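You operate a simulated robot arm through the tools that you are given. There is no shell and no other tool. Be economical: measure what you need, move in short steps, check, and stop when the job is done.

Carry out the task below with a simulated two-armed robot. There is one attempt and no reset: what you move stays moved.

## Task
Take the yellow sample cup and leave it on the top deck of the trolley. Take the orange starter pot and put it on the white counter. Put the white tub that says "summer" from the brown table on the white saucer. Put the yellow plant pot on the steel table away on the narrow bench. Fetch the green tin and set it on the top of the scanner. Stack the seed tin that says "zinnia" from the steel table on top of the seed tin that says "pansy". Put the pink begonia marked "21" from the steel table on the black saucer and the pink begonia marked "37" on the green saucer. Stack the small sprinkler labelled "corners" from the grey workbench on top of the small sprinkler labelled "jump". Press the green start button three times. Fetch the yellow nozzle and set it on the tray table. Take the white plug plant from the cream table and leave it on the top of the drip tray. Any order will do. Set down upright: yellow sample cup, yellow plant pot, green tin, white plug plant.

The check looks at the end state, three seconds after you hand in, the way a careful person would. Anything else that was tipped, shoved, dropped, spilled or broken makes it a failure.

## Robot
Two 7-joint arms with two-finger parallel grippers on one trunk, on a base that drives. Base frame: it is fixed to the floor where the robot stands at the start and does not move with it; the origin is under the middle of the robot, x ahead of it, y to its left, z up; the surface under the hand at the start is at about z = 0.812. Readings come in m, degrees, newtons and seconds.
The left shoulder is at the start at [-0.082, 0.119, 0.851], the right one opposite. With the tool pointing down near the work surface each hand reaches from about 0.16 to 0.58 m from the robot's upright axis, wherever it stands, measured 20 degrees to its own side. Places, roughly: black saucer (12x12x3 cm) [0.9, -2, 0.8]; green saucer (12x11x3 cm) [0.8, -2.4, 0.8]; green start button [2.4, -5.6, 1.2]; green tin [1, -1.5, 0.75]; narrow bench [4.3, -0.1, 0.7]; orange starter pot (6x6x6 cm) [0.8, 0.7, 0.8]; pink begonia [0.75, -2.25, 0.75]; seed tin [0.75, -1.75, 0.75]; small sprinkler [2.25, -5.25, 1]; top deck of the trolley [2.4, -1.6, 0.7]; top of the drip tray (20x17 cm) [2.28, -4.9, 0.88]; top of the scanner (22x18 cm) [2.24, 0.18, 0.92]; tray table [2.3, -6.9, 0.8]; white counter [2.4, -0.1, 0.9]; white plug plant (3x3x8 cm) [0.4, -7, 0.8]; white saucer (9x9x1 cm) [0.7, -0.9, 0.8]; white tub [0.5, -1, 0.75]; yellow nozzle [2.25, -5.75, 1]; yellow plant pot (6x6x6 cm) [0.7, -1.6, 0.8]; yellow sample cup (5x5x6 cm) [0.5, 0.2, 0.8]. Payload 3.43 kg a hand.
The TCP of each hand is the grasp point between the finger pads, 0.03 m short of the fingertips. In the tool frame z runs along the fingers and y along their closing line. Largest opening 0.094 m; finger width 0.028, thickness 0.01; the body of the gripper, 0.05 by 0.096 m, starts 0.055 m behind the TCP.
Orientation is that of the tool frame in the base frame, as [roll, pitch, yaw] about the fixed x, y, z axes, in that order (R = Rz(yaw) Ry(pitch) Rx(roll)). With the fingers straight down and closing along the base's y, the tool's x points along the base's -x, its y along +y and its z along -z.

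## Interface
- The arms move only by the tool arm_command. It takes "left_targets", "right_targets" or both (then of equal length, played together; a hand with none holds still); each is a list that holds one entry, the list of rows, each a list of 7 numbers: the turn, a rotation vector about the base's x, y, z in degrees, then the shift along the base's x, y, z in m, then the opening, from 0 (shut) to 1 (fully open). In form: [[[rx, ry, rz, tx, ty, tz, hand], ...]]. A call has 1 to 10 rows; each row shifts and turns the commanded pose from where the row before left it. A row lasts 0.2 s, in which the tool goes at most 0.05 m and 8.6 degrees; a call with a longer step from one row to the next is refused whole, and so is a gripper value outside its range. A pose out of reach is approached as far as the arm can. The call stops where the force on the tool passes 40 N (or 10 N more than at its start, if that is more) or the arm is blocked; 0.2 s more then pass. Each finger travels about 0.153 m/s and halts on what it meets, pressing with about 33 N; the grip force reading is that of the motor and also rises with nothing between the fingers. The clock runs only during rows and for 0.2 s after the last one: add rows that do not move to give the fingers time. It gives the time, the measured TCP pose, the force on the tool (base axes), the opening and the grip force at its end, in the units of the frame above (readings bear some noise), with the torque about the TCP (base axes, N m) and any sound that the robot's microphone picked up.
- Cameras (640 x 400 px; columns grow to the right, rows downward): "scene" is now at [0.0514, -0.0194, 1.5714]; the picture's right is [-0.24, -0.97, 0.00], its down [-0.73, 0.18, -0.65] and it looks along [0.64, -0.16, -0.76] (base axes); focal length 254 px, centre (320, 200). "left" rides on the left gripper at [0.076, -0.014, -0.102] in its tool frame; the picture's right is [0.18, 0.98, 0.00], its down [-0.75, 0.14, -0.64] and it looks along [-0.63, 0.12, 0.77] (tool axes); focal length 243 px, centre (320, 200). "right" rides on the right gripper at [0.076, 0.014, -0.102] in its tool frame; the picture's right is [-0.18, 0.98, 0.00], its down [-0.75, -0.14, -0.64] and it looks along [-0.63, -0.12, 0.77] (tool axes); focal length 243 px, centre (320, 200). There is no depth. A picture from a camera that has moved, and an enlarged one, comes with that camera's place and axes in the base frame and with its lens. The place of the scene camera against the robot may be out by one fixed shift of up to 0.025 m in any direction.
- snapshot(camera): a new picture of that camera. No time passes.
- lift_body(by): slides the trunk up (or, below 0, down) by that many m; the arms and the scene camera ride with it, the base frame stays. It gives what a move gives, with no picture.
- steer(legs): drives the robot by 1 to 6 legs, each [ahead, left, turn to the left] in m, m and degrees, along the robot's own axes; the way and the turn of a leg run together, so that a leg with both is an arc; at most 1.5 m and 180 degrees a leg. The arms and the cameras ride along, it lands a little off, and it stops where it bumps. It gives what a move gives.
- turn_head(pan, tilt): turns the head with the scene camera to pan (to the left, within 143 degrees either way) and tilt (down, from -29 to 69), counted from straight ahead of the robot. It gives what a move gives.
- inspect(camera, box): a new picture of the part [left, top, right, bottom] of that camera's present view, enlarged. No time passes.
- job_done(): hands the job in; it is judged then, once.

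Work in short steps. Places have to be worked out from the pictures, the camera data and where the tool is seen: move nearer, look again, correct. Check each grasp and each placing, and mend what went wrong. You have 556 turns and 356 pictures in all, those below and enlarged ones among them. Open the grippers and draw the arms clear of the work before you hand the job in, unless the task says otherwise; then end with one line.

The tools are called after "Call:" as a command line: name --argument value ..., lists and objects as JSON in quotes. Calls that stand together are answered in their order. arm_command: Moves the arms, as the interface text tells. Its arguments: {"type":"object","properties":{"left_targets":{"type":"array"},"right_targets":{"type":"array"}},"required":[]} The other tools are called the same way: lift_body (by) slides the trunk up or down; steer (legs) drives the base; turn_head (pan, tilt) turns the head that bears the scene camera; snapshot (camera) takes a picture; inspect (camera, box) takes an enlarged picture of a part of a camera's view; job_done () hands the job in.

At the start:

```text
t: 0.0
left_tool_pos: [0.3617, 0.0126, 1.0508]
left_tcp_rot: [180.0, 0.1, 180.0]
left_contact_force: [-0.2, -0.5, -0.5]
left_ft_torque: [-0.01, 0.01, -0.05]
left_gripper_width: 0.0943
left_grip_force: 0.0
right_tool_pos: [0.319, -0.2877, 1.1339]
right_tcp_rot: [-180.0, 0.0, 179.9]
right_contact_force: [-0.2, 0.3, -0.5]
right_ft_torque: [-0.01, -0.04, 0.0]
right_gripper_width: 0.0942
right_grip_force: 0.0
trunk travel left (down, up): [-0.275, 0.06]
robot x, y, heading: [0.0001, -0.0038, -0.3]
head pan, tilt: [-13.8, 49.2]
```

scene: 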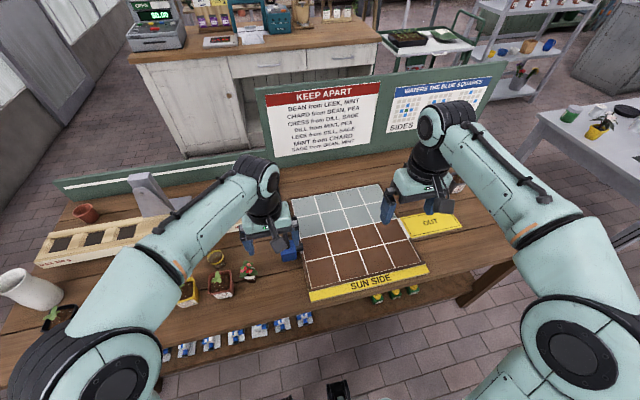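
right: 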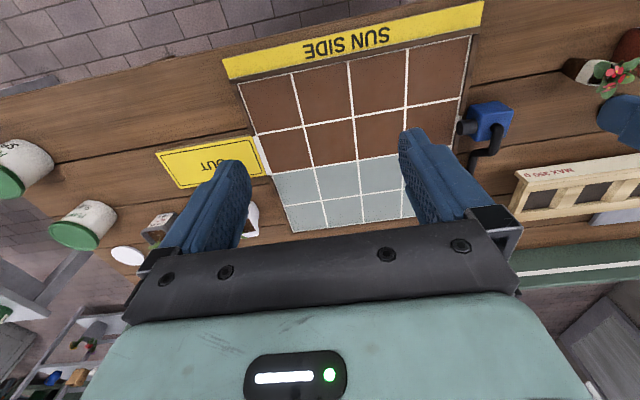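
left: 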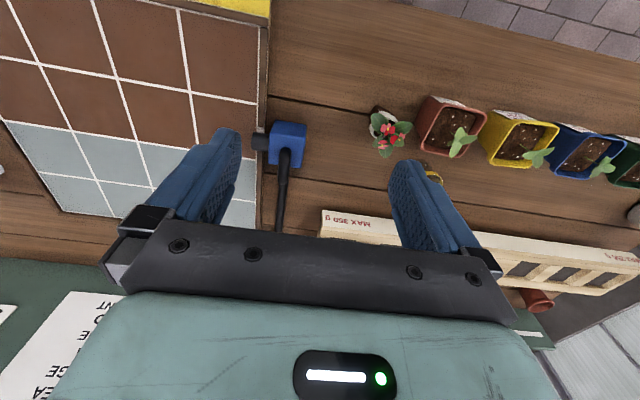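

I'll take a closer look at the sample cup and its surroundings before the first grasp.

Call:
inspect --camera "scene" --box '[0, 160, 320, 360]'

Call:
inspect --camera "left" --box '[340, 80, 640, 320]'

```text
2.00 times, centred on (160, 260) of scene
camera zoom: at [0.0514, -0.0194, 1.5714], right [-0.24, -0.97, 0.0], down [-0.73, 0.18, -0.65], along [0.64, -0.16, -0.76], focal length 509 px, centre (640, 80)
```

zoom: 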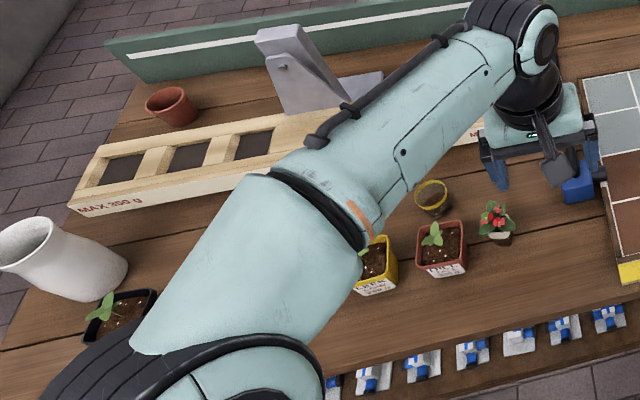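

```text
1.67 times, centred on (490, 200) of left
camera zoom: at [0.2872, -0.0022, 1.154], right [-0.18, 0.98, 0.0], down [0.75, 0.14, 0.64], along [0.63, 0.12, -0.77], focal length 404 px, centre (37, 200)
```

zoom: 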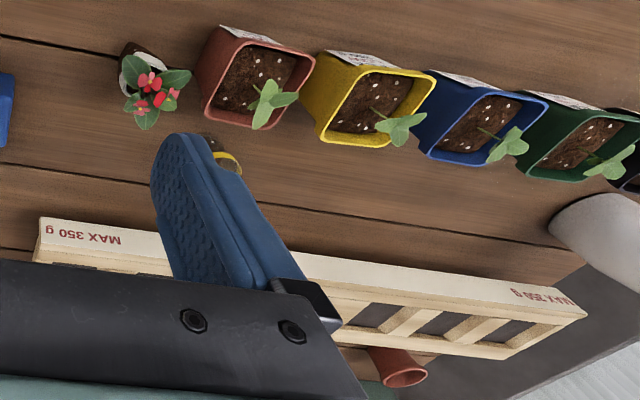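

The cup appears at about (0.51, 0.20). I'll move the left hand above it, staying high, and look again.

Call:
arm_command --left_targets '[[[0, 0, 0, 0.025, 0.031, 0, 1], [0, 0, 0, 0.025, 0.031, 0, 1], [0, 0, 0, 0.025, 0.031, -0.01, 1], [0, 0, 0, 0.025, 0.031, -0.01, 1], [0, 0, 0, 0.025, 0.031, -0.01, 1], [0, 0, 0, 0.025, 0.032, -0.01, 1]]]'

Call:
snapshot --camera "left"

Call:
snapshot --camera "scene"

```text
t: 1.4
left_tool_pos: [0.5148, 0.2009, 1.0121]
left_tcp_rot: [-180.0, -0.2, 180.0]
left_contact_force: [-0.5, 0.4, 0.0]
left_ft_torque: [-0.01, 0.02, 0.0]
left_gripper_width: 0.0939
left_grip_force: 0.0
right_tool_pos: [0.3205, -0.287, 1.1336]
right_tcp_rot: [-180.0, 0.1, -179.9]
right_contact_force: [0.9, 0.0, -0.1]
right_ft_torque: [-0.01, 0.0, 0.02]
right_gripper_width: 0.094
right_grip_force: 0.1
trunk travel left (down, up): [-0.275, 0.06]
robot x, y, heading: [-0.0015, 0.0011, -0.1]
head pan, tilt: [-13.8, 49.2]
```

```text
350 pictures are left
camera left: at [0.4375, 0.186, 1.1151], right [-0.18, 0.98, 0.0], down [0.76, 0.14, 0.64], along [0.63, 0.12, -0.77], focal length 243 px, centre (320, 200)
```

left: 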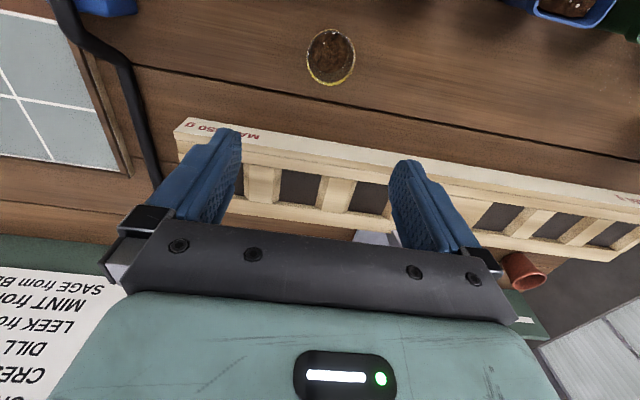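

```text
349 pictures are left
camera scene: at [0.0526, -0.0187, 1.5714], right [-0.24, -0.97, 0.0], down [-0.74, 0.18, -0.65], along [0.63, -0.16, -0.76], focal length 254 px, centre (320, 200)
```

scene: 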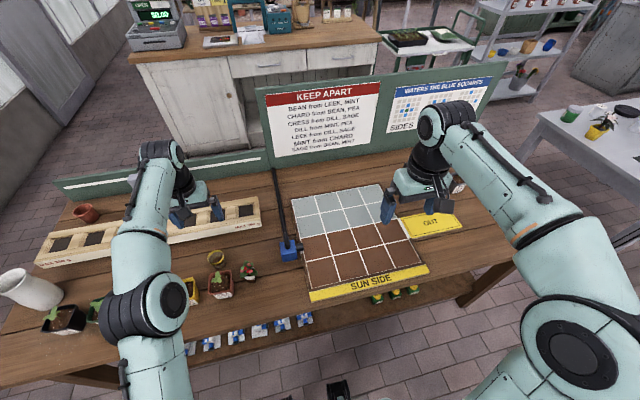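

The left camera puts the cup's rim at about (0.475, 0.203), so I'll shift back and descend partway before checking again.

Call:
arm_command --left_targets '[[[0, 0, 0, -0.02, 0.001, 0, 1], [0, 0, 0, -0.02, 0, -0.02, 1], [0, 0, 0, 0, 0, -0.03, 1], [0, 0, 0, 0, 0, -0.03, 1]]]'

Call:
snapshot --camera "left"

```text
t: 2.4
left_tool_pos: [0.4725, 0.2014, 0.9302]
left_tcp_rot: [179.9, 0.0, 179.9]
left_contact_force: [0.4, 0.7, -0.5]
left_ft_torque: [0.0, 0.0, 0.0]
left_gripper_width: 0.0938
left_grip_force: 0.0
right_tool_pos: [0.3196, -0.2867, 1.1334]
right_tcp_rot: [-180.0, 0.0, -179.9]
right_contact_force: [0.0, 0.5, 0.2]
right_ft_torque: [-0.03, -0.02, 0.0]
right_gripper_width: 0.0941
right_grip_force: 0.0
trunk travel left (down, up): [-0.275, 0.06]
robot x, y, heading: [0.0013, -0.0014, -0.1]
head pan, tilt: [-13.8, 49.2]
```

```text
348 pictures are left
camera left: at [0.3966, 0.1873, 1.0331], right [-0.18, 0.98, 0.0], down [0.75, 0.14, 0.64], along [0.63, 0.12, -0.77], focal length 243 px, centre (320, 200)
```

left: 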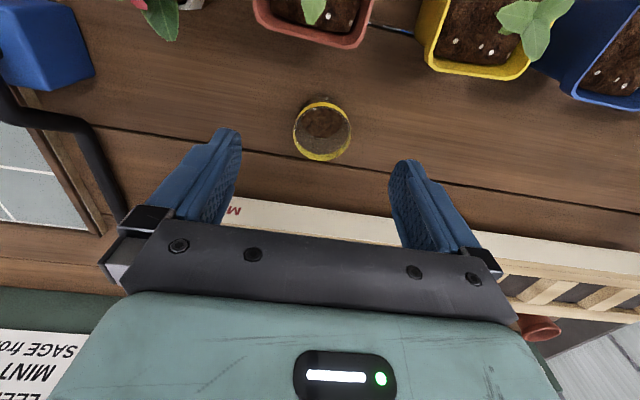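

The cup is centred between the fingers, so I'll descend to grasp height and close.

Call:
arm_command --left_targets '[[[0, 0, 0, -0.004, 0.001, -0.03, 1], [0, 0, 0, 0, 0, -0.03, 1], [0, 0, 0, 0, 0, -0.023, 1], [0, 0, 0, 0, 0, 0, 0.3], [0, 0, 0, 0, 0, 0, 0.3], [0, 0, 0, 0, 0, 0, 0.3]]]'

Call:
snapshot --camera "left"

```text
t: 3.8
left_tool_pos: [0.469, 0.2021, 0.8473]
left_tcp_rot: [-180.0, 0.0, 180.0]
left_contact_force: [0.2, -0.4, 0.6]
left_ft_torque: [-0.01, 0.0, 0.02]
left_gripper_width: 0.0485
left_grip_force: 32.5
right_tool_pos: [0.3199, -0.2874, 1.134]
right_tcp_rot: [179.9, 0.0, 180.0]
right_contact_force: [-0.6, 0.0, -0.4]
right_ft_torque: [-0.01, 0.01, -0.03]
right_gripper_width: 0.0938
right_grip_force: 0.0
trunk travel left (down, up): [-0.275, 0.06]
robot x, y, heading: [0.0017, 0.0006, -0.0]
head pan, tilt: [-13.8, 49.2]
```

```text
347 pictures are left
camera left: at [0.3926, 0.1869, 0.9507], right [-0.18, 0.98, 0.0], down [0.75, 0.14, 0.64], along [0.63, 0.12, -0.77], focal length 243 px, centre (320, 200)
```

left: 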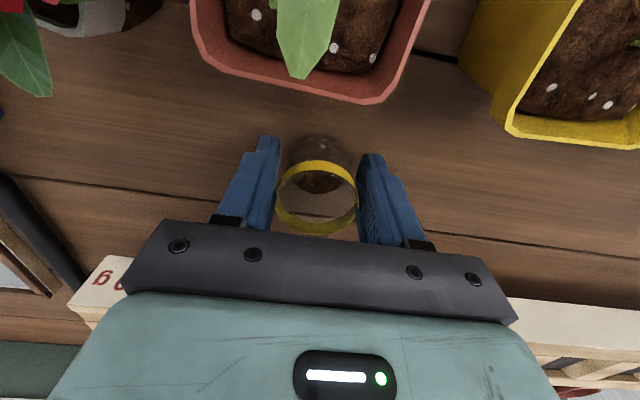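

Grip is firm at 48 mm. I'll lift, check that the cup comes along, and turn the head left to see the table's end.

Call:
arm_command --left_targets '[[[0, 0, 0, 0, 0, 0.02, 0.3], [0, 0, 0, 0, 0, 0.04, 0.3], [0, 0, 0, 0, 0, 0.04, 0.3], [0, 0, 0, 0, 0, 0.04, 0.3], [0, 0, 0, 0, 0, 0.04, 0.3], [0, 0, 0, -0.03, 0, 0.03, 0.3], [0, 0, 0, -0.04, -0.01, 0.02, 0.3], [0, 0, 0, -0.04, -0.02, 0, 0.3]]]'

Call:
turn_head --pan 45 --tilt 35

Call:
snapshot --camera "scene"

Call:
snapshot --camera "left"

```text
t: 5.6
left_tool_pos: [0.3585, 0.1712, 1.0789]
left_tcp_rot: [-180.0, 0.0, 180.0]
left_contact_force: [-0.1, 1.0, 0.1]
left_ft_torque: [-0.01, -0.01, -0.02]
left_gripper_width: 0.028
left_grip_force: 0.1
right_tool_pos: [0.3191, -0.2871, 1.1327]
right_tcp_rot: [180.0, 0.1, 179.9]
right_contact_force: [-0.6, 1.0, -0.2]
right_ft_torque: [0.01, -0.03, 0.01]
right_gripper_width: 0.0939
right_grip_force: 0.0
trunk travel left (down, up): [-0.275, 0.06]
robot x, y, heading: [0.0004, 0.0018, -0.1]
head pan, tilt: [-13.8, 49.2]
```

```text
t: 6.9
left_tool_pos: [0.3599, 0.171, 1.0783]
left_tcp_rot: [179.9, -0.1, -180.0]
left_contact_force: [0.2, 0.2, -0.7]
left_ft_torque: [0.02, 0.01, 0.02]
left_gripper_width: 0.0281
left_grip_force: 0.1
right_tool_pos: [0.3198, -0.2865, 1.1346]
right_tcp_rot: [-180.0, 0.1, 180.0]
right_contact_force: [0.4, -0.1, 0.1]
right_ft_torque: [0.01, -0.04, -0.04]
right_gripper_width: 0.0939
right_grip_force: 0.1
trunk travel left (down, up): [-0.275, 0.06]
robot x, y, heading: [0.0014, 0.0026, -0.1]
head pan, tilt: [45.0, 35.0]
```

```text
346 pictures are left
camera scene: at [0.0382, 0.0614, 1.592], right [0.71, -0.71, 0.0], down [-0.41, -0.41, -0.82], along [0.58, 0.58, -0.57], focal length 254 px, centre (320, 200)
```

scene: 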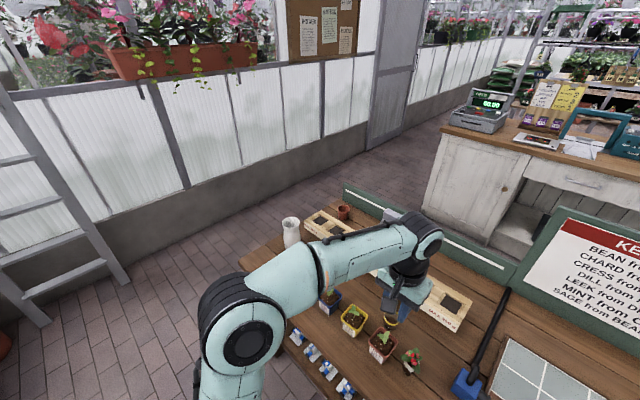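

```text
345 pictures are left
camera left: at [0.2842, 0.1565, 1.1813], right [-0.18, 0.98, 0.0], down [0.75, 0.14, 0.64], along [0.63, 0.12, -0.77], focal length 243 px, centre (320, 200)
```

left: 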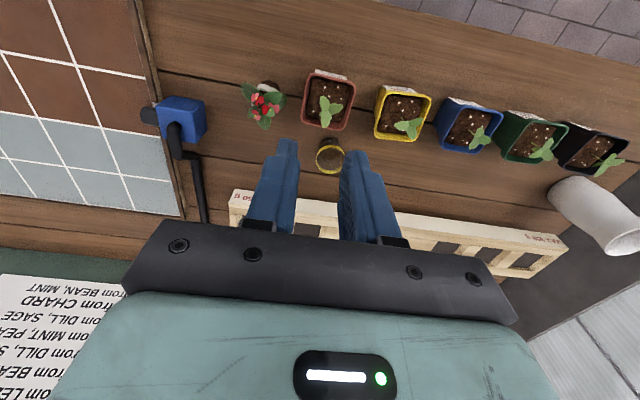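

The cup stayed behind: the grip was about 1.5 cm off-centre in x and slid off. It still looks upright, so I'll inspect it closely before retrying.

Call:
inspect --camera "left" --box '[290, 120, 370, 190]'

Call:
arm_command --left_targets '[[[0, 0, 0, 0.03, 0.01, 0, 1], [0, 0, 0, 0.03, 0.01, -0.03, 1], [0, 0, 0, 0.03, 0.01, -0.03, 1], [0, 0, 0, 0.006, 0.001, -0.04, 1], [0, 0, 0, 0, 0, -0.04, 1]]]'

Call:
inspect --camera "left" --box '[200, 50, 440, 200]'

```text
5.71 times, centred on (330, 155) of left
camera zoom: at [0.2842, 0.1565, 1.1813], right [-0.18, 0.98, 0.0], down [0.75, 0.14, 0.64], along [0.63, 0.12, -0.77], focal length 1386 px, centre (263, 457)
```

zoom: 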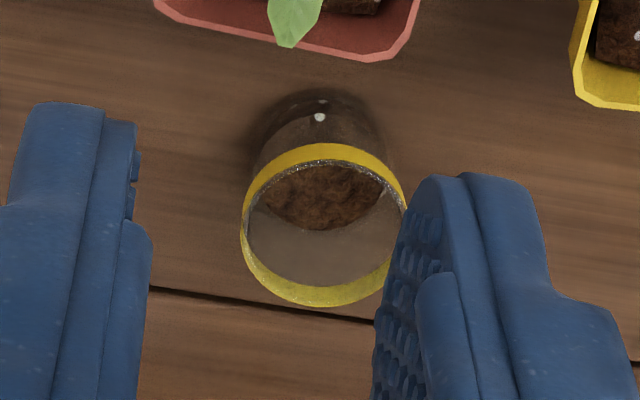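

```text
t: 8.1
left_tool_pos: [0.4548, 0.2038, 0.9377]
left_tcp_rot: [180.0, 0.1, 180.0]
left_contact_force: [-0.3, -0.1, -0.2]
left_ft_torque: [-0.01, -0.01, 0.03]
left_gripper_width: 0.0937
left_grip_force: 0.1
right_tool_pos: [0.3191, -0.2861, 1.1318]
right_tcp_rot: [-179.9, 0.0, 180.0]
right_contact_force: [-0.8, 1.0, 0.6]
right_ft_torque: [-0.02, 0.0, 0.0]
right_gripper_width: 0.094
right_grip_force: 0.0
trunk travel left (down, up): [-0.275, 0.06]
robot x, y, heading: [0.0016, 0.0023, 0.2]
head pan, tilt: [45.0, 35.0]
```

```text
2.67 times, centred on (320, 125) of left
camera zoom: at [0.3796, 0.1885, 1.0407], right [-0.18, 0.98, 0.0], down [0.75, 0.14, 0.64], along [0.63, 0.12, -0.77], focal length 647 px, centre (320, 400)
```

zoom: 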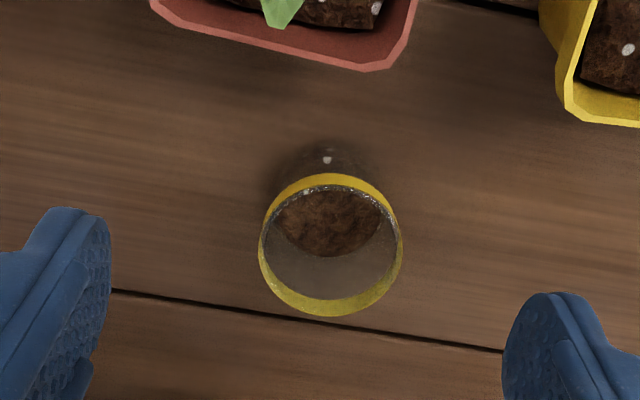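

Triangulating the two views puts the rim at z≈0.85, (0.472, 0.207). So the tabletop is nearer 0.79 and my grip was too high on a tapered cup. I'll move to the corrected position and go lower.

Call:
arm_command --left_targets '[[[0, 0, 0, 0.017, 0.002, -0.02, 1], [0, 0, 0, 0, 0, -0.04, 1], [0, 0, 0, 0, 0, -0.03, 1], [0, 0, 0, 0, 0, -0.018, 1], [0, 0, 0, 0, 0, 0, 0.1], [0, 0, 0, 0, 0, 0, 0.1], [0, 0, 0, 0, 0, 0, 0.1], [0, 0, 0, 0, 0, 0, 0.1]]]'

Call:
snapshot --camera "left"

```text
t: 9.9
left_tool_pos: [0.4728, 0.2062, 0.8329]
left_tcp_rot: [-179.9, 0.0, -180.0]
left_contact_force: [0.1, 0.3, -0.8]
left_ft_torque: [0.01, 0.0, 0.01]
left_gripper_width: 0.0438
left_grip_force: 32.8
right_tool_pos: [0.3199, -0.2874, 1.1353]
right_tcp_rot: [-180.0, -0.1, -180.0]
right_contact_force: [-0.7, 0.9, 0.3]
right_ft_torque: [0.0, 0.01, -0.01]
right_gripper_width: 0.0937
right_grip_force: 0.0
trunk travel left (down, up): [-0.275, 0.06]
robot x, y, heading: [-0.0015, 0.0014, -0.1]
head pan, tilt: [45.0, 35.0]
```

```text
342 pictures are left
camera left: at [0.3964, 0.1904, 0.9348], right [-0.18, 0.98, 0.0], down [0.75, 0.14, 0.64], along [0.63, 0.12, -0.77], focal length 243 px, centre (320, 200)
```

left: 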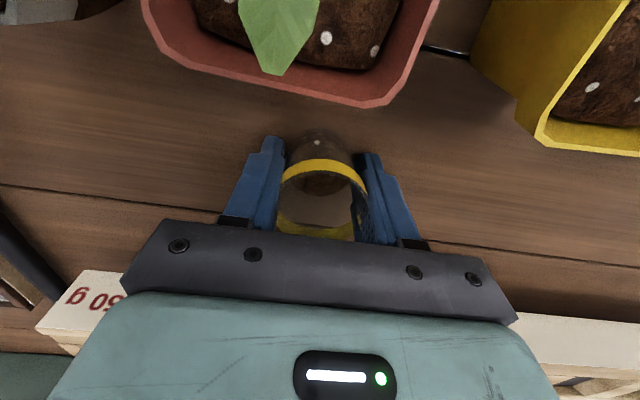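

Now 43.8 mm, gripping lower on the cup. I'll do a short slow lift and check the width holds.

Call:
arm_command --left_targets '[[[0, 0, 0, 0, 0, 0.01, 0.1], [0, 0, 0, 0, 0, 0.015, 0.1], [0, 0, 0, 0, 0, 0.02, 0.1]]]'

Call:
snapshot --camera "left"

```text
t: 10.7
left_tool_pos: [0.4725, 0.2043, 0.8759]
left_tcp_rot: [-180.0, 0.1, 180.0]
left_contact_force: [-0.7, 1.0, -0.2]
left_ft_torque: [-0.02, 0.02, 0.02]
left_gripper_width: 0.0439
left_grip_force: 32.7
right_tool_pos: [0.3202, -0.2874, 1.1341]
right_tcp_rot: [-179.9, -0.1, 180.0]
right_contact_force: [0.1, 0.3, 0.5]
right_ft_torque: [0.0, 0.03, 0.01]
right_gripper_width: 0.094
right_grip_force: 0.1
trunk travel left (down, up): [-0.275, 0.06]
robot x, y, heading: [-0.0031, 0.0018, -0.1]
head pan, tilt: [45.0, 35.0]
```

```text
341 pictures are left
camera left: at [0.3964, 0.1899, 0.9795], right [-0.18, 0.98, 0.0], down [0.75, 0.14, 0.64], along [0.63, 0.12, -0.77], focal length 243 px, centre (320, 200)
```

left: 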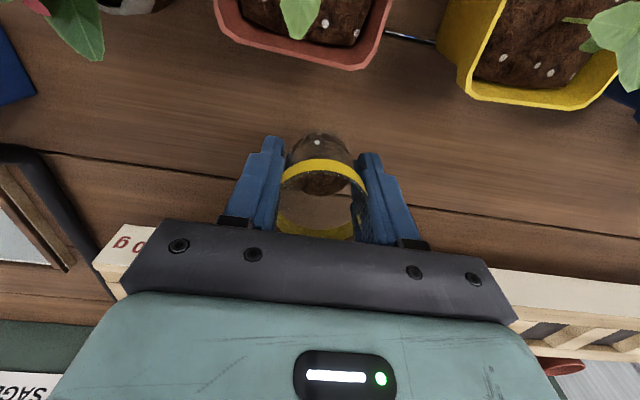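

The cup is held. I'll raise it and tuck the left hand in close for driving, then measure the orange pot.

Call:
arm_command --left_targets '[[[0, 0, 0, 0, 0, 0.04, 0.1], [0, 0, 0, 0, 0, 0.045, 0.1], [0, 0, 0, 0, 0, 0.045, 0.1], [0, 0, 0, -0.04, 0, 0.03, 0.1], [0, 0, 0, -0.045, 0, 0.02, 0.1], [0, 0, 0, -0.045, 0, 0.02, 0.1], [0, 0, 0, -0.04, 0, 0.0, 0.1]]]'

Call:
steer --legs '[[0, 1.15, 0]]'

Call:
turn_head --pan -30 --tilt 45

Call:
snapshot --camera "scene"

```text
t: 12.3
left_tool_pos: [0.2984, 0.2042, 1.0748]
left_tcp_rot: [179.9, -0.1, -179.9]
left_contact_force: [0.0, 0.7, -0.8]
left_ft_torque: [-0.01, -0.06, -0.01]
left_gripper_width: 0.0437
left_grip_force: 32.9
right_tool_pos: [0.3198, -0.2876, 1.1337]
right_tcp_rot: [180.0, 0.2, 180.0]
right_contact_force: [-0.4, -0.2, 0.2]
right_ft_torque: [0.03, 0.04, -0.01]
right_gripper_width: 0.0942
right_grip_force: 0.0
trunk travel left (down, up): [-0.275, 0.06]
robot x, y, heading: [-0.0031, 0.001, -0.2]
head pan, tilt: [45.0, 35.0]
```

```text
t: 22.7
left_tool_pos: [0.2962, 1.3657, 1.0745]
left_tcp_rot: [-180.0, 0.0, -179.7]
left_contact_force: [-0.5, 0.4, -0.2]
left_ft_torque: [-0.01, 0.04, -0.02]
left_gripper_width: 0.0437
left_grip_force: 33.0
right_tool_pos: [0.3182, 0.8754, 1.1329]
right_tcp_rot: [-179.9, 0.0, -179.7]
right_contact_force: [-1.0, 0.3, -0.4]
right_ft_torque: [0.01, 0.04, 0.03]
right_gripper_width: 0.0941
right_grip_force: 0.0
trunk travel left (down, up): [-0.275, 0.06]
robot x, y, heading: [-0.0019, 1.1625, 0.3]
head pan, tilt: [45.0, 35.0]
```

```text
t: 24.2
left_tool_pos: [0.2974, 1.3665, 1.0745]
left_tcp_rot: [-179.9, 0.1, -179.7]
left_contact_force: [-0.2, -0.8, 0.3]
left_ft_torque: [0.01, -0.03, 0.01]
left_gripper_width: 0.0436
left_grip_force: 33.5
right_tool_pos: [0.3176, 0.8753, 1.1333]
right_tcp_rot: [180.0, -0.1, -179.7]
right_contact_force: [0.7, 0.1, 0.0]
right_ft_torque: [0.0, 0.01, 0.02]
right_gripper_width: 0.0942
right_grip_force: 0.0
trunk travel left (down, up): [-0.275, 0.06]
robot x, y, heading: [-0.0042, 1.1602, 0.1]
head pan, tilt: [-30.0, 45.0]
```

```text
340 pictures are left
camera scene: at [0.0437, 1.1193, 1.5772], right [-0.5, -0.87, 0.0], down [-0.61, 0.35, -0.71], along [0.61, -0.35, -0.71], focal length 254 px, centre (320, 200)
```

scene: 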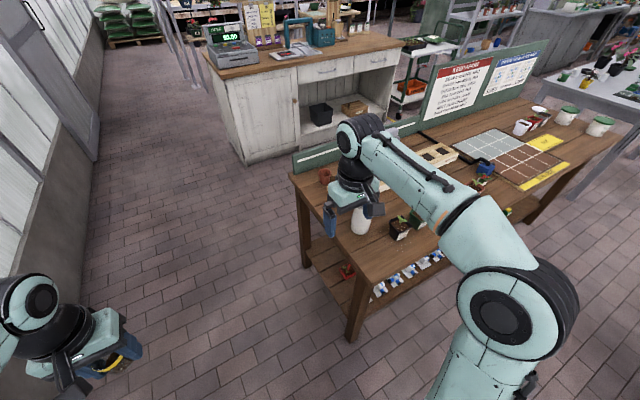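

Path is clear. I'll turn to face −y and slide along to the table's left end, with the pot ahead-right.

Call:
steer --legs '[[0, 0, -90], [0.04, 0.93, 0]]'

Call:
turn_head --pan -15 --tilt 50

Call:
snapshot --camera "scene"

Call:
snapshot --camera "right"

```text
t: 36.6
left_tool_pos: [1.1343, 0.8023, 1.0745]
left_tcp_rot: [-180.0, 0.1, 89.5]
left_contact_force: [-0.7, 0.2, -0.4]
left_ft_torque: [-0.03, 0.04, 0.02]
left_gripper_width: 0.0436
left_grip_force: 33.0
right_tool_pos: [0.6415, 0.7898, 1.1337]
right_tcp_rot: [179.9, -0.1, 89.3]
right_contact_force: [-1.0, -1.1, -0.5]
right_ft_torque: [0.01, -0.01, -0.01]
right_gripper_width: 0.094
right_grip_force: 0.0
trunk travel left (down, up): [-0.275, 0.06]
robot x, y, heading: [0.9309, 1.1065, -90.6]
head pan, tilt: [-30.0, 45.0]
```

```text
t: 37.4
left_tool_pos: [1.1338, 0.8017, 1.0744]
left_tcp_rot: [179.9, 0.0, 89.5]
left_contact_force: [-0.5, 0.3, -1.0]
left_ft_torque: [0.0, -0.01, 0.02]
left_gripper_width: 0.0433
left_grip_force: 32.9
right_tool_pos: [0.6423, 0.7904, 1.135]
right_tcp_rot: [180.0, 0.1, 89.3]
right_contact_force: [0.2, 0.1, -0.2]
right_ft_torque: [0.03, 0.03, -0.01]
right_gripper_width: 0.094
right_grip_force: 0.1
trunk travel left (down, up): [-0.275, 0.06]
robot x, y, heading: [0.9348, 1.1037, -90.6]
head pan, tilt: [-15.0, 50.0]
```

```text
339 pictures are left
camera scene: at [0.9326, 1.0748, 1.5703], right [-0.96, 0.27, 0.0], down [0.21, 0.74, -0.64], along [-0.17, -0.62, -0.77], focal length 254 px, centre (320, 200)
```

scene: 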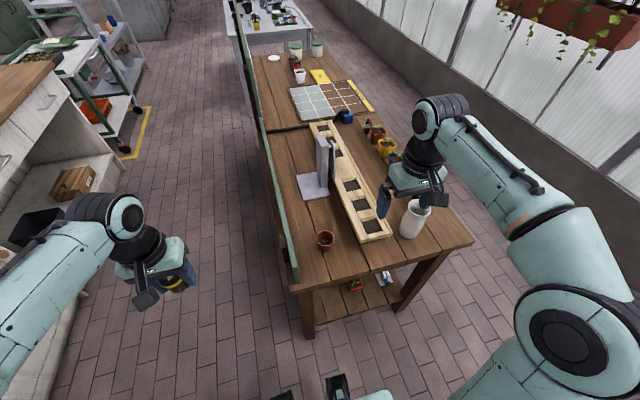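

```text
338 pictures are left
camera right: at [0.6573, 0.8655, 1.2368], right [0.98, -0.2, 0.0], down [-0.15, -0.75, 0.64], along [-0.12, -0.63, -0.77], focal length 243 px, centre (320, 200)
```

right: 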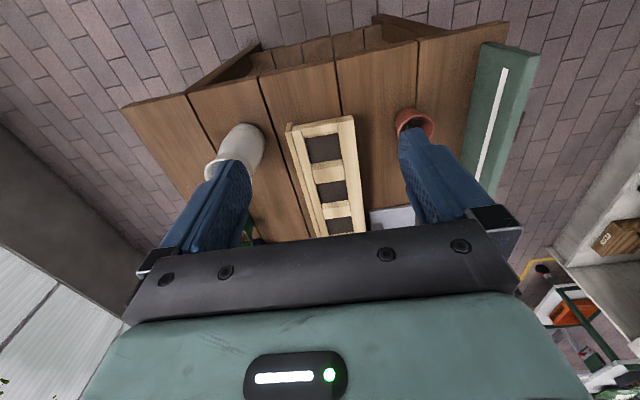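

The pot sits at about (0.78, 0.68), so I'll move the right hand above it and look again.

Call:
arm_command --right_targets '[[[0, 0, 0, 0.034, -0.028, 0, 1], [0, 0, 0, 0.034, -0.028, -0.01, 1], [0, 0, 0, 0.034, -0.028, -0.02, 1], [0, 0, 0, 0.034, -0.027, -0.02, 1], [0, 0, 0, 0, 0, -0.045, 1], [0, 0, 0, 0, 0, -0.045, 1]]]'

Call:
snapshot --camera "right"

```text
t: 38.8
left_tool_pos: [1.1338, 0.8023, 1.0739]
left_tcp_rot: [180.0, 0.0, 89.3]
left_contact_force: [-0.4, -0.2, -0.1]
left_ft_torque: [0.01, 0.0, -0.03]
left_gripper_width: 0.0437
left_grip_force: 33.1
right_tool_pos: [0.7763, 0.6798, 0.9927]
right_tcp_rot: [179.9, 0.0, 89.2]
right_contact_force: [0.0, 0.1, -0.9]
right_ft_torque: [0.01, 0.02, 0.01]
right_gripper_width: 0.0938
right_grip_force: 0.0
trunk travel left (down, up): [-0.275, 0.06]
robot x, y, heading: [0.934, 1.1034, -90.7]
head pan, tilt: [-15.0, 50.0]
```

```text
337 pictures are left
camera right: at [0.7926, 0.7556, 1.0959], right [0.98, -0.2, 0.0], down [-0.15, -0.75, 0.64], along [-0.12, -0.63, -0.77], focal length 243 px, centre (320, 200)
```

right: 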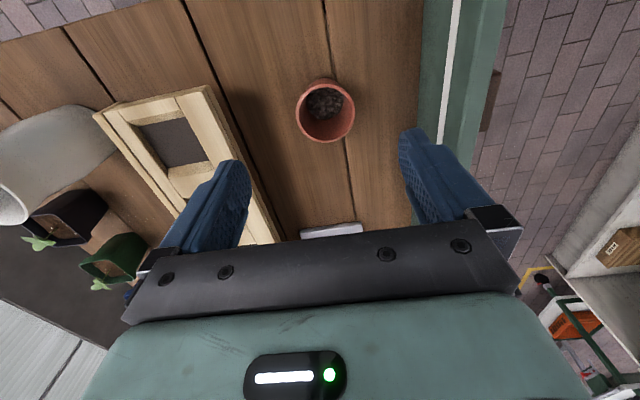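

Pot rim at about (0.782, 0.669), z≈0.845. I'll descend to just above the table and close.

Call:
arm_command --right_targets '[[[0, 0, 0, 0.006, -0.011, -0.04, 1], [0, 0, 0, 0, 0, -0.04, 1], [0, 0, 0, 0, 0, -0.04, 1], [0, 0, 0, 0, 0, -0.03, 1], [0, 0, 0, 0, 0, -0.017, 1], [0, 0, 0, 0, 0, 0, 0.1], [0, 0, 0, 0, 0, 0, 0.1], [0, 0, 0, 0, 0, 0, 0.1]]]'

Call:
snapshot --camera "right"

```text
t: 40.6
left_tool_pos: [1.133, 0.803, 1.075]
left_tcp_rot: [180.0, 0.1, 89.5]
left_contact_force: [0.4, 0.7, -1.2]
left_ft_torque: [-0.03, -0.05, -0.04]
left_gripper_width: 0.0433
left_grip_force: 33.0
right_tool_pos: [0.7814, 0.6675, 0.8291]
right_tcp_rot: [179.9, 0.5, 89.3]
right_contact_force: [-5.1, -4.2, 35.0]
right_ft_torque: [0.32, 0.72, 0.11]
right_gripper_width: 0.0592
right_grip_force: 32.6
trunk travel left (down, up): [-0.275, 0.06]
robot x, y, heading: [0.9329, 1.1058, -90.4]
head pan, tilt: [-15.0, 50.0]
```

```text
336 pictures are left
camera right: at [0.7975, 0.7437, 0.9326], right [0.98, -0.2, 0.0], down [-0.15, -0.75, 0.65], along [-0.13, -0.64, -0.76], focal length 243 px, centre (320, 200)
```

right: 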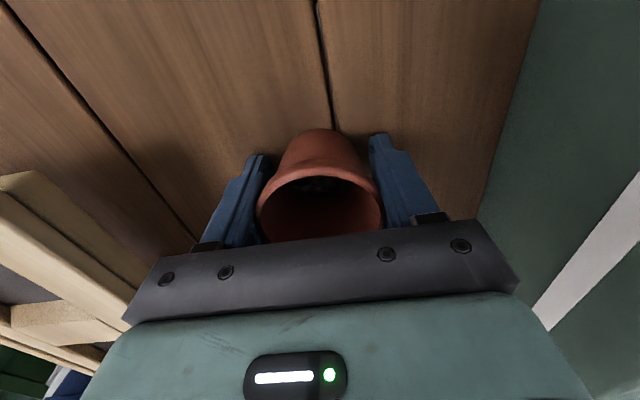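

The fingertips touched the table, so it's at z≈0.80, and the pot is gripped at 59 mm. I'll lift gently and check.

Call:
arm_command --right_targets '[[[0, 0, 0, 0, 0, 0.01, 0.1], [0, 0, 0, 0, 0, 0.02, 0.1], [0, 0, 0, 0, 0, 0.03, 0.1]]]'

Call:
snapshot --camera "right"

```text
t: 41.4
left_tool_pos: [1.1335, 0.8024, 1.0728]
left_tcp_rot: [-179.9, -0.1, 89.4]
left_contact_force: [0.0, 1.4, 0.1]
left_ft_torque: [0.0, -0.01, -0.02]
left_gripper_width: 0.0434
left_grip_force: 33.0
right_tool_pos: [0.7843, 0.668, 0.8884]
right_tcp_rot: [-180.0, -0.1, 89.4]
right_contact_force: [0.1, -0.1, 0.2]
right_ft_torque: [0.03, -0.03, 0.03]
right_gripper_width: 0.0591
right_grip_force: 32.6
trunk travel left (down, up): [-0.275, 0.06]
robot x, y, heading: [0.9335, 1.1088, -90.6]
head pan, tilt: [-15.0, 50.0]
```

```text
335 pictures are left
camera right: at [0.7989, 0.7439, 0.9902], right [0.98, -0.2, 0.0], down [-0.15, -0.75, 0.64], along [-0.12, -0.63, -0.77], focal length 243 px, centre (320, 200)
```

right: 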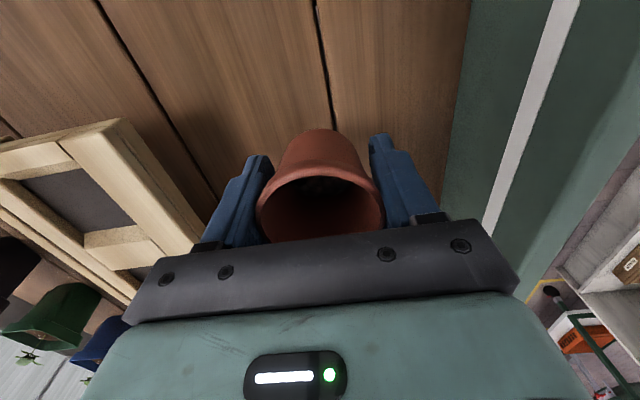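

Held. I'll raise and tuck the right hand, then drive down the aisle between the table and the white counter.

Call:
arm_command --right_targets '[[[0, 0, 0, 0, 0, 0.045, 0.1], [0, 0, 0, 0, 0, 0.045, 0.1], [0, 0, 0, 0, 0, 0.045, 0.1], [0, 0, 0, 0, 0, 0.045, 0.1], [0, 0, 0, -0.03, 0.035, 0.01, 0.1], [0, 0, 0, -0.03, 0.035, 0, 0.1], [0, 0, 0, -0.02, 0.035, 0, 0.1]]]'

Call:
steer --legs '[[0, 0.5, 0], [0.85, 0, 0], [0, 0, 90]]'

Call:
turn_head --pan 0 --tilt 40

Call:
snapshot --camera "scene"

```text
t: 43.0
left_tool_pos: [1.132, 0.8039, 1.0755]
left_tcp_rot: [-180.0, 0.2, 89.4]
left_contact_force: [-0.2, 0.7, 0.1]
left_ft_torque: [-0.02, -0.02, 0.01]
left_gripper_width: 0.0434
left_grip_force: 33.0
right_tool_pos: [0.7031, 0.7746, 1.0769]
right_tcp_rot: [180.0, -0.1, 89.3]
right_contact_force: [-0.1, 0.3, -0.5]
right_ft_torque: [0.03, 0.0, 0.0]
right_gripper_width: 0.0588
right_grip_force: 33.3
trunk travel left (down, up): [-0.275, 0.06]
robot x, y, heading: [0.9346, 1.1036, -90.7]
head pan, tilt: [-15.0, 50.0]
```

```text
t: 55.9
left_tool_pos: [1.7211, 0.4154, 1.0748]
left_tcp_rot: [179.9, 0.0, 176.5]
left_contact_force: [0.4, 0.2, -0.8]
left_ft_torque: [0.0, -0.01, 0.04]
left_gripper_width: 0.0435
left_grip_force: 33.0
right_tool_pos: [1.7273, -0.015, 1.0758]
right_tcp_rot: [179.9, 0.1, 176.6]
right_contact_force: [0.0, 0.5, -1.0]
right_ft_torque: [-0.01, 0.03, 0.01]
right_gripper_width: 0.0591
right_grip_force: 32.8
trunk travel left (down, up): [-0.275, 0.06]
robot x, y, heading: [1.4047, 0.2354, -3.5]
head pan, tilt: [-15.0, 50.0]
```

```text
t: 56.7
left_tool_pos: [1.719, 0.4162, 1.0743]
left_tcp_rot: [-180.0, 0.0, 176.5]
left_contact_force: [-0.8, -0.1, -0.6]
left_ft_torque: [0.03, -0.01, 0.02]
left_gripper_width: 0.0435
left_grip_force: 33.4
right_tool_pos: [1.7277, -0.0151, 1.0746]
right_tcp_rot: [-180.0, 0.0, 176.6]
right_contact_force: [-0.7, -0.2, -0.8]
right_ft_torque: [0.03, -0.01, -0.01]
right_gripper_width: 0.0591
right_grip_force: 33.1
trunk travel left (down, up): [-0.275, 0.06]
robot x, y, heading: [1.4065, 0.2294, -3.5]
head pan, tilt: [0.0, 40.0]
```

```text
334 pictures are left
camera scene: at [1.4673, 0.2271, 1.5844], right [-0.06, -1.0, 0.0], down [-0.64, 0.04, -0.77], along [0.76, -0.05, -0.64], focal length 254 px, centre (320, 200)
```

scene: 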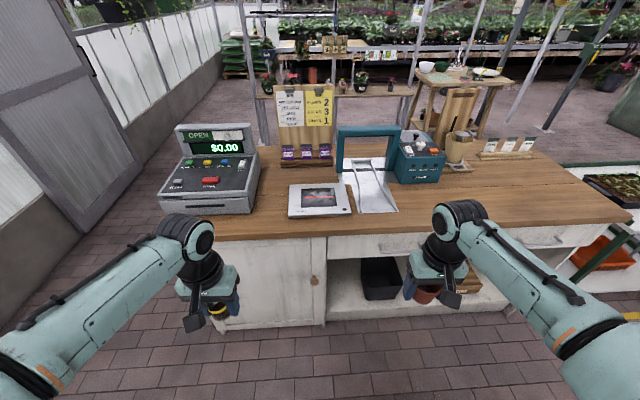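

The counter is clear around its right-hand front. I'll drive up to it and aim to place the pot near (2.19, −0.45).

Call:
steer --legs '[[0, -0.55, 3.5], [0.28, 0, 0]]'

Call:
snapshot --camera "scene"

Call:
snapshot --camera "right"

```text
t: 63.5
left_tool_pos: [1.9711, -0.1114, 1.0746]
left_tcp_rot: [-179.9, 0.0, 180.0]
left_contact_force: [0.5, 0.4, -1.0]
left_ft_torque: [-0.02, 0.02, 0.02]
left_gripper_width: 0.0434
left_grip_force: 32.5
right_tool_pos: [2.0048, -0.5414, 1.075]
right_tcp_rot: [-180.0, 0.0, 179.9]
right_contact_force: [-0.1, 1.4, -1.2]
right_ft_torque: [0.01, 0.01, 0.03]
right_gripper_width: 0.0591
right_grip_force: 32.7
trunk travel left (down, up): [-0.275, 0.06]
robot x, y, heading: [1.6667, -0.3158, 0.1]
head pan, tilt: [0.0, 40.0]
```

```text
333 pictures are left
camera scene: at [1.7304, -0.3162, 1.5844], right [0.0, -1.0, 0.0], down [-0.64, 0.0, -0.77], along [0.77, 0.0, -0.64], focal length 254 px, centre (320, 200)
```

scene: 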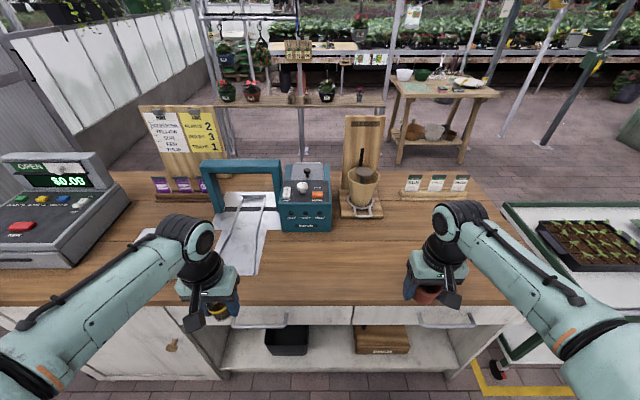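

```text
332 pictures are left
camera right: at [1.928, -0.5271, 1.1789], right [0.19, 0.98, 0.0], down [0.75, -0.14, 0.64], along [0.63, -0.12, -0.77], focal length 243 px, centre (320, 200)
```

right: 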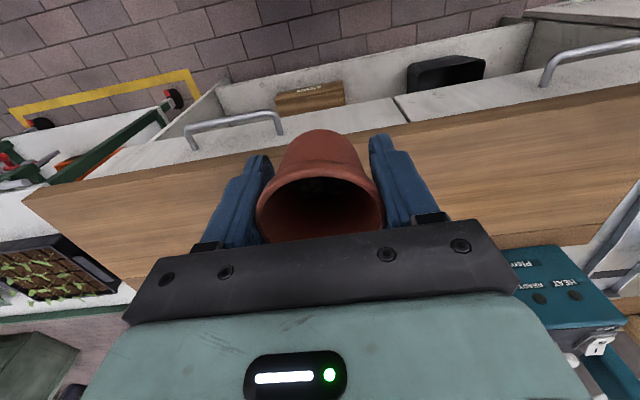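

The counter's front edge is at x≈2.065 in the hand camera. I'll reach over to (2.17, −0.50) and lower to just above the surface.

Call:
arm_command --right_targets '[[[0, 0, 0, 0.042, 0.01, 0, 0.1], [0, 0, 0, 0.042, 0.01, 0, 0.1], [0, 0, 0, 0.042, 0.01, 0, 0.1], [0, 0, 0, 0.04, 0.01, 0, 0.1], [0, 0, 0, 0, 0, -0.045, 0.1], [0, 0, 0, 0, 0, -0.045, 0.1], [0, 0, 0, 0, 0, -0.02, 0.1]]]'

Call:
snapshot --camera "right"

```text
t: 65.1
left_tool_pos: [1.969, -0.1121, 1.0739]
left_tcp_rot: [180.0, 0.1, 179.8]
left_contact_force: [-0.8, -0.1, -1.4]
left_ft_torque: [-0.02, 0.01, -0.01]
left_gripper_width: 0.0433
left_grip_force: 32.9
right_tool_pos: [2.1658, -0.4996, 0.9616]
right_tcp_rot: [180.0, 0.1, 179.8]
right_contact_force: [0.3, 0.2, -0.4]
right_ft_torque: [0.01, -0.02, 0.01]
right_gripper_width: 0.0595
right_grip_force: 33.2
right hand out of reach, approached as far as the arm can: row 4
trunk travel left (down, up): [-0.275, 0.06]
robot x, y, heading: [1.6697, -0.3166, 0.2]
head pan, tilt: [0.0, 40.0]
```

```text
331 pictures are left
camera right: at [2.0885, -0.4858, 1.0645], right [0.19, 0.98, 0.0], down [0.75, -0.14, 0.64], along [0.63, -0.12, -0.77], focal length 243 px, centre (320, 200)
```

right: 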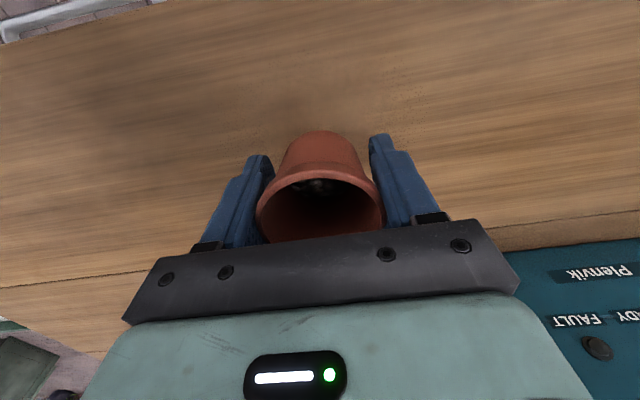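

I'll lower in small steps until contact shows up as a force.

Call:
arm_command --right_targets '[[[0, 0, 0, 0, 0, -0.01, 0.1], [0, 0, 0, 0, 0, -0.01, 0.1], [0, 0, 0, 0, 0, -0.006, 0.1], [0, 0, 0, 0, 0, -0.004, 0.1]]]'

```text
t: 66.1
left_tool_pos: [1.9702, -0.1124, 1.0741]
left_tcp_rot: [180.0, 0.1, 179.9]
left_contact_force: [-0.8, 1.8, 0.3]
left_ft_torque: [0.0, -0.03, -0.03]
left_gripper_width: 0.0435
left_grip_force: 32.9
right_tool_pos: [2.1636, -0.5006, 0.9325]
right_tcp_rot: [179.9, 0.0, 179.9]
right_contact_force: [-0.8, 0.7, 0.1]
right_ft_torque: [-0.03, 0.01, -0.01]
right_gripper_width: 0.0593
right_grip_force: 33.4
trunk travel left (down, up): [-0.275, 0.06]
robot x, y, heading: [1.6676, -0.3148, -0.1]
head pan, tilt: [0.0, 40.0]
```

Call:
arm_command --right_targets '[[[0, 0, 0, 0, 0, -0.005, 0.1], [0, 0, 0, 0, 0, -0.005, 0.1], [0, 0, 0, 0, 0, -0.005, 0.1], [0, 0, 0, 0, 0, -0.005, 0.1], [0, 0, 0, 0, 0, -0.005, 0.1]]]'

Call:
snapshot --camera "right"

```text
t: 66.8
left_tool_pos: [1.9693, -0.1117, 1.0757]
left_tcp_rot: [180.0, -0.1, 179.9]
left_contact_force: [-0.1, -0.5, -0.6]
left_ft_torque: [-0.03, -0.01, 0.05]
left_gripper_width: 0.0434
left_grip_force: 33.3
right_tool_pos: [2.1646, -0.5004, 0.9307]
right_tcp_rot: [179.8, 0.8, 179.8]
right_contact_force: [-4.7, 1.4, 14.1]
right_ft_torque: [-0.44, 0.41, -0.22]
right_gripper_width: 0.0591
right_grip_force: 33.7
trunk travel left (down, up): [-0.275, 0.06]
robot x, y, heading: [1.666, -0.3163, 0.1]
head pan, tilt: [0.0, 40.0]
stopped in row 3 (right hand): the force on the tool passed its limit at 45 N (the readings are from after the stop); the commanded pose is now the measured one
```

```text
330 pictures are left
camera right: at [2.0871, -0.4865, 1.0322], right [0.19, 0.98, 0.01], down [0.74, -0.14, 0.65], along [0.64, -0.12, -0.76], focal length 243 px, centre (320, 200)
```

right: 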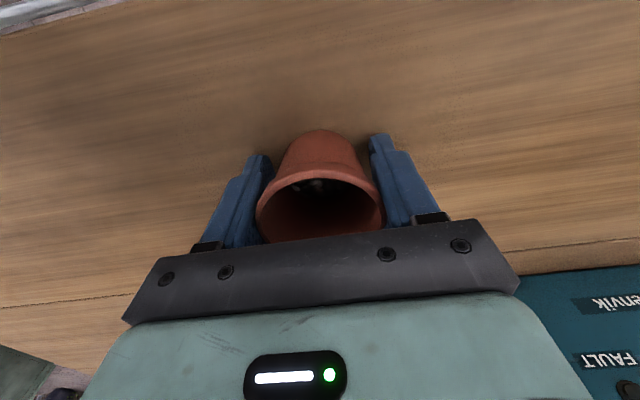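

Contact reached, with the counter surface at about 0.90. I'll open slowly and withdraw straight up.

Call:
arm_command --right_targets '[[[0, 0, 0, 0, 0, 0, 0.7], [0, 0, 0, 0, 0, 0, 0.9], [0, 0, 0, 0, 0, 0, 1], [0, 0, 0, 0, 0, 0.03, 1], [0, 0, 0, 0, 0, 0.04, 1], [0, 0, 0, 0, 0, 0.045, 1], [0, 0, 0, 0, 0, 0.045, 1]]]'

Call:
snapshot --camera "right"

```text
t: 68.4
left_tool_pos: [1.9695, -0.1113, 1.0757]
left_tcp_rot: [180.0, -0.1, 179.9]
left_contact_force: [-0.8, 0.5, -0.3]
left_ft_torque: [0.02, 0.01, 0.03]
left_gripper_width: 0.0432
left_grip_force: 33.4
right_tool_pos: [2.1583, -0.4987, 1.0817]
right_tcp_rot: [179.9, 0.6, 179.9]
right_contact_force: [-0.4, -0.7, 0.0]
right_ft_torque: [0.02, -0.03, 0.01]
right_gripper_width: 0.0939
right_grip_force: 0.0
right hand out of reach, approached as far as the arm can: row 7
trunk travel left (down, up): [-0.275, 0.06]
robot x, y, heading: [1.6673, -0.3154, -0.1]
head pan, tilt: [0.0, 40.0]
```

```text
329 pictures are left
camera right: at [2.0808, -0.4852, 1.1854], right [0.19, 0.98, 0.0], down [0.75, -0.14, 0.65], along [0.64, -0.12, -0.76], focal length 243 px, centre (320, 200)
```

right: 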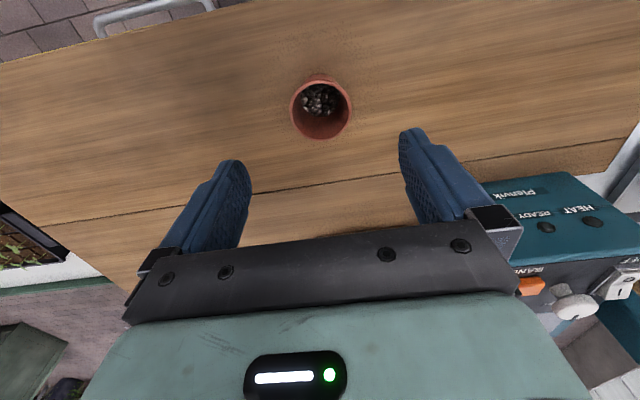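

The pot stands upright on the counter. I'll retract the right arm, then look right toward the trolley before driving.

Call:
arm_command --right_targets '[[[0, 0, 0, -0.045, 0, 0, 1], [0, 0, 0, -0.045, 0, 0, 1], [0, 0, 0, -0.045, 0, 0, 1], [0, 0, 0, -0.02, 0, 0, 1]]]'

Call:
turn_head --pan -70 --tilt 35

Call:
snapshot --camera "scene"

```text
t: 69.4
left_tool_pos: [1.9708, -0.1113, 1.0745]
left_tcp_rot: [180.0, 0.0, 179.9]
left_contact_force: [0.3, 0.4, -0.3]
left_ft_torque: [-0.01, -0.03, 0.0]
left_gripper_width: 0.0433
left_grip_force: 32.5
right_tool_pos: [2.0048, -0.5015, 1.0849]
right_tcp_rot: [179.9, 0.8, 179.9]
right_contact_force: [0.4, -0.2, 0.3]
right_ft_torque: [-0.04, 0.01, 0.0]
right_gripper_width: 0.0943
right_grip_force: 0.1
trunk travel left (down, up): [-0.275, 0.06]
robot x, y, heading: [1.6679, -0.3161, 0.2]
head pan, tilt: [0.0, 40.0]
```

```text
t: 70.8
left_tool_pos: [1.9701, -0.1115, 1.0745]
left_tcp_rot: [-180.0, 0.0, 179.8]
left_contact_force: [-0.2, 0.4, -0.9]
left_ft_torque: [0.01, 0.03, 0.0]
left_gripper_width: 0.0434
left_grip_force: 33.0
right_tool_pos: [2.004, -0.5025, 1.0834]
right_tcp_rot: [180.0, 0.7, -180.0]
right_contact_force: [0.4, 0.7, 0.2]
right_ft_torque: [0.0, -0.02, 0.02]
right_gripper_width: 0.094
right_grip_force: 0.0
trunk travel left (down, up): [-0.275, 0.06]
robot x, y, heading: [1.6681, -0.3154, -0.3]
head pan, tilt: [-70.0, 35.0]
```

```text
328 pictures are left
camera scene: at [1.675, -0.3988, 1.592], right [-0.94, -0.34, 0.0], down [-0.2, 0.54, -0.82], along [0.28, -0.77, -0.57], focal length 254 px, centre (320, 200)
```

scene: 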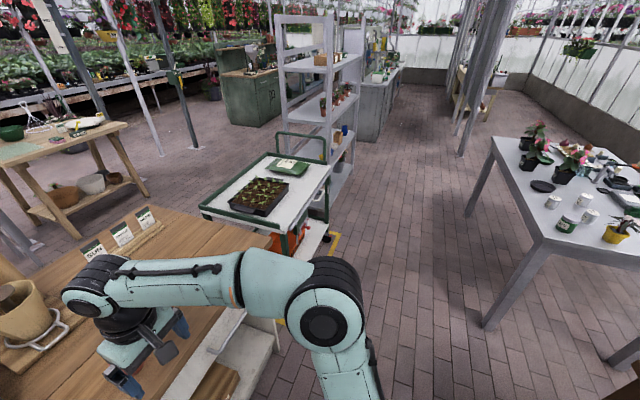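

The trolley's front strip around (2.2, −1.5) is free. I'll slide right along the aisle to face it and look at the deck.

Call:
steer --legs '[[0, -1.35, 0]]'

Call:
turn_head --pan 10 --tilt 45

Call:
snapshot --camera "scene"

Call:
snapshot --camera "left"

```text
t: 83.0
left_tool_pos: [1.9627, -1.4818, 1.0748]
left_tcp_rot: [180.0, 0.0, 179.4]
left_contact_force: [0.5, -0.7, -1.1]
left_ft_torque: [0.02, -0.05, -0.04]
left_gripper_width: 0.0434
left_grip_force: 32.5
right_tool_pos: [1.9953, -1.8717, 1.0836]
right_tcp_rot: [179.9, 0.7, 179.4]
right_contact_force: [0.3, 0.9, -0.9]
right_ft_torque: [0.0, 0.02, -0.02]
right_gripper_width: 0.0939
right_grip_force: 0.0
trunk travel left (down, up): [-0.275, 0.06]
robot x, y, heading: [1.6631, -1.6838, -0.6]
head pan, tilt: [-70.0, 35.0]
```

```text
t: 84.5
left_tool_pos: [1.9632, -1.481, 1.0738]
left_tcp_rot: [179.9, 0.0, 179.5]
left_contact_force: [-0.1, 0.1, -0.7]
left_ft_torque: [0.0, 0.02, 0.0]
left_gripper_width: 0.0432
left_grip_force: 33.1
right_tool_pos: [1.9941, -1.8712, 1.0835]
right_tcp_rot: [179.9, 0.7, 179.4]
right_contact_force: [0.3, -0.5, -0.2]
right_ft_torque: [-0.01, -0.03, -0.02]
right_gripper_width: 0.0942
right_grip_force: 0.1
trunk travel left (down, up): [-0.275, 0.06]
robot x, y, heading: [1.6614, -1.6792, -0.6]
head pan, tilt: [10.0, 45.0]
```

```text
327 pictures are left
camera scene: at [1.7165, -1.6695, 1.5772], right [0.16, -0.99, 0.0], down [-0.7, -0.11, -0.71], along [0.7, 0.11, -0.71], focal length 254 px, centre (320, 200)
```

scene: 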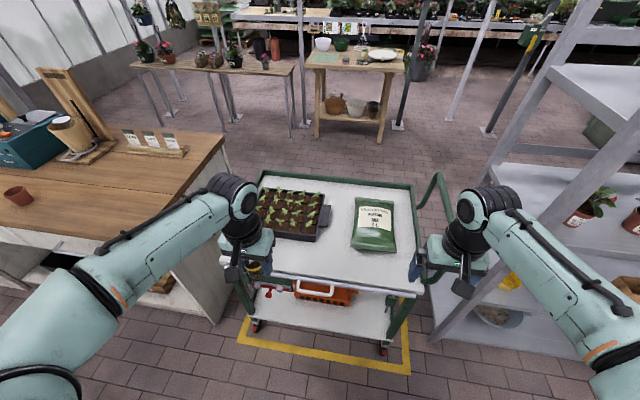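

```text
326 pictures are left
camera left: at [1.8875, -1.4955, 1.1774], right [-0.17, 0.98, 0.0], down [0.76, 0.13, 0.64], along [0.63, 0.11, -0.77], focal length 243 px, centre (320, 200)
```

left: 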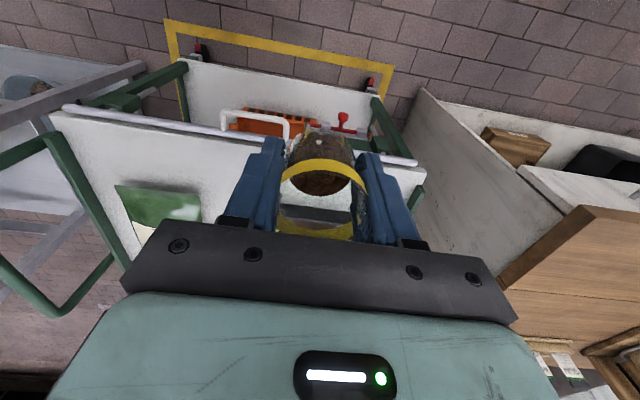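

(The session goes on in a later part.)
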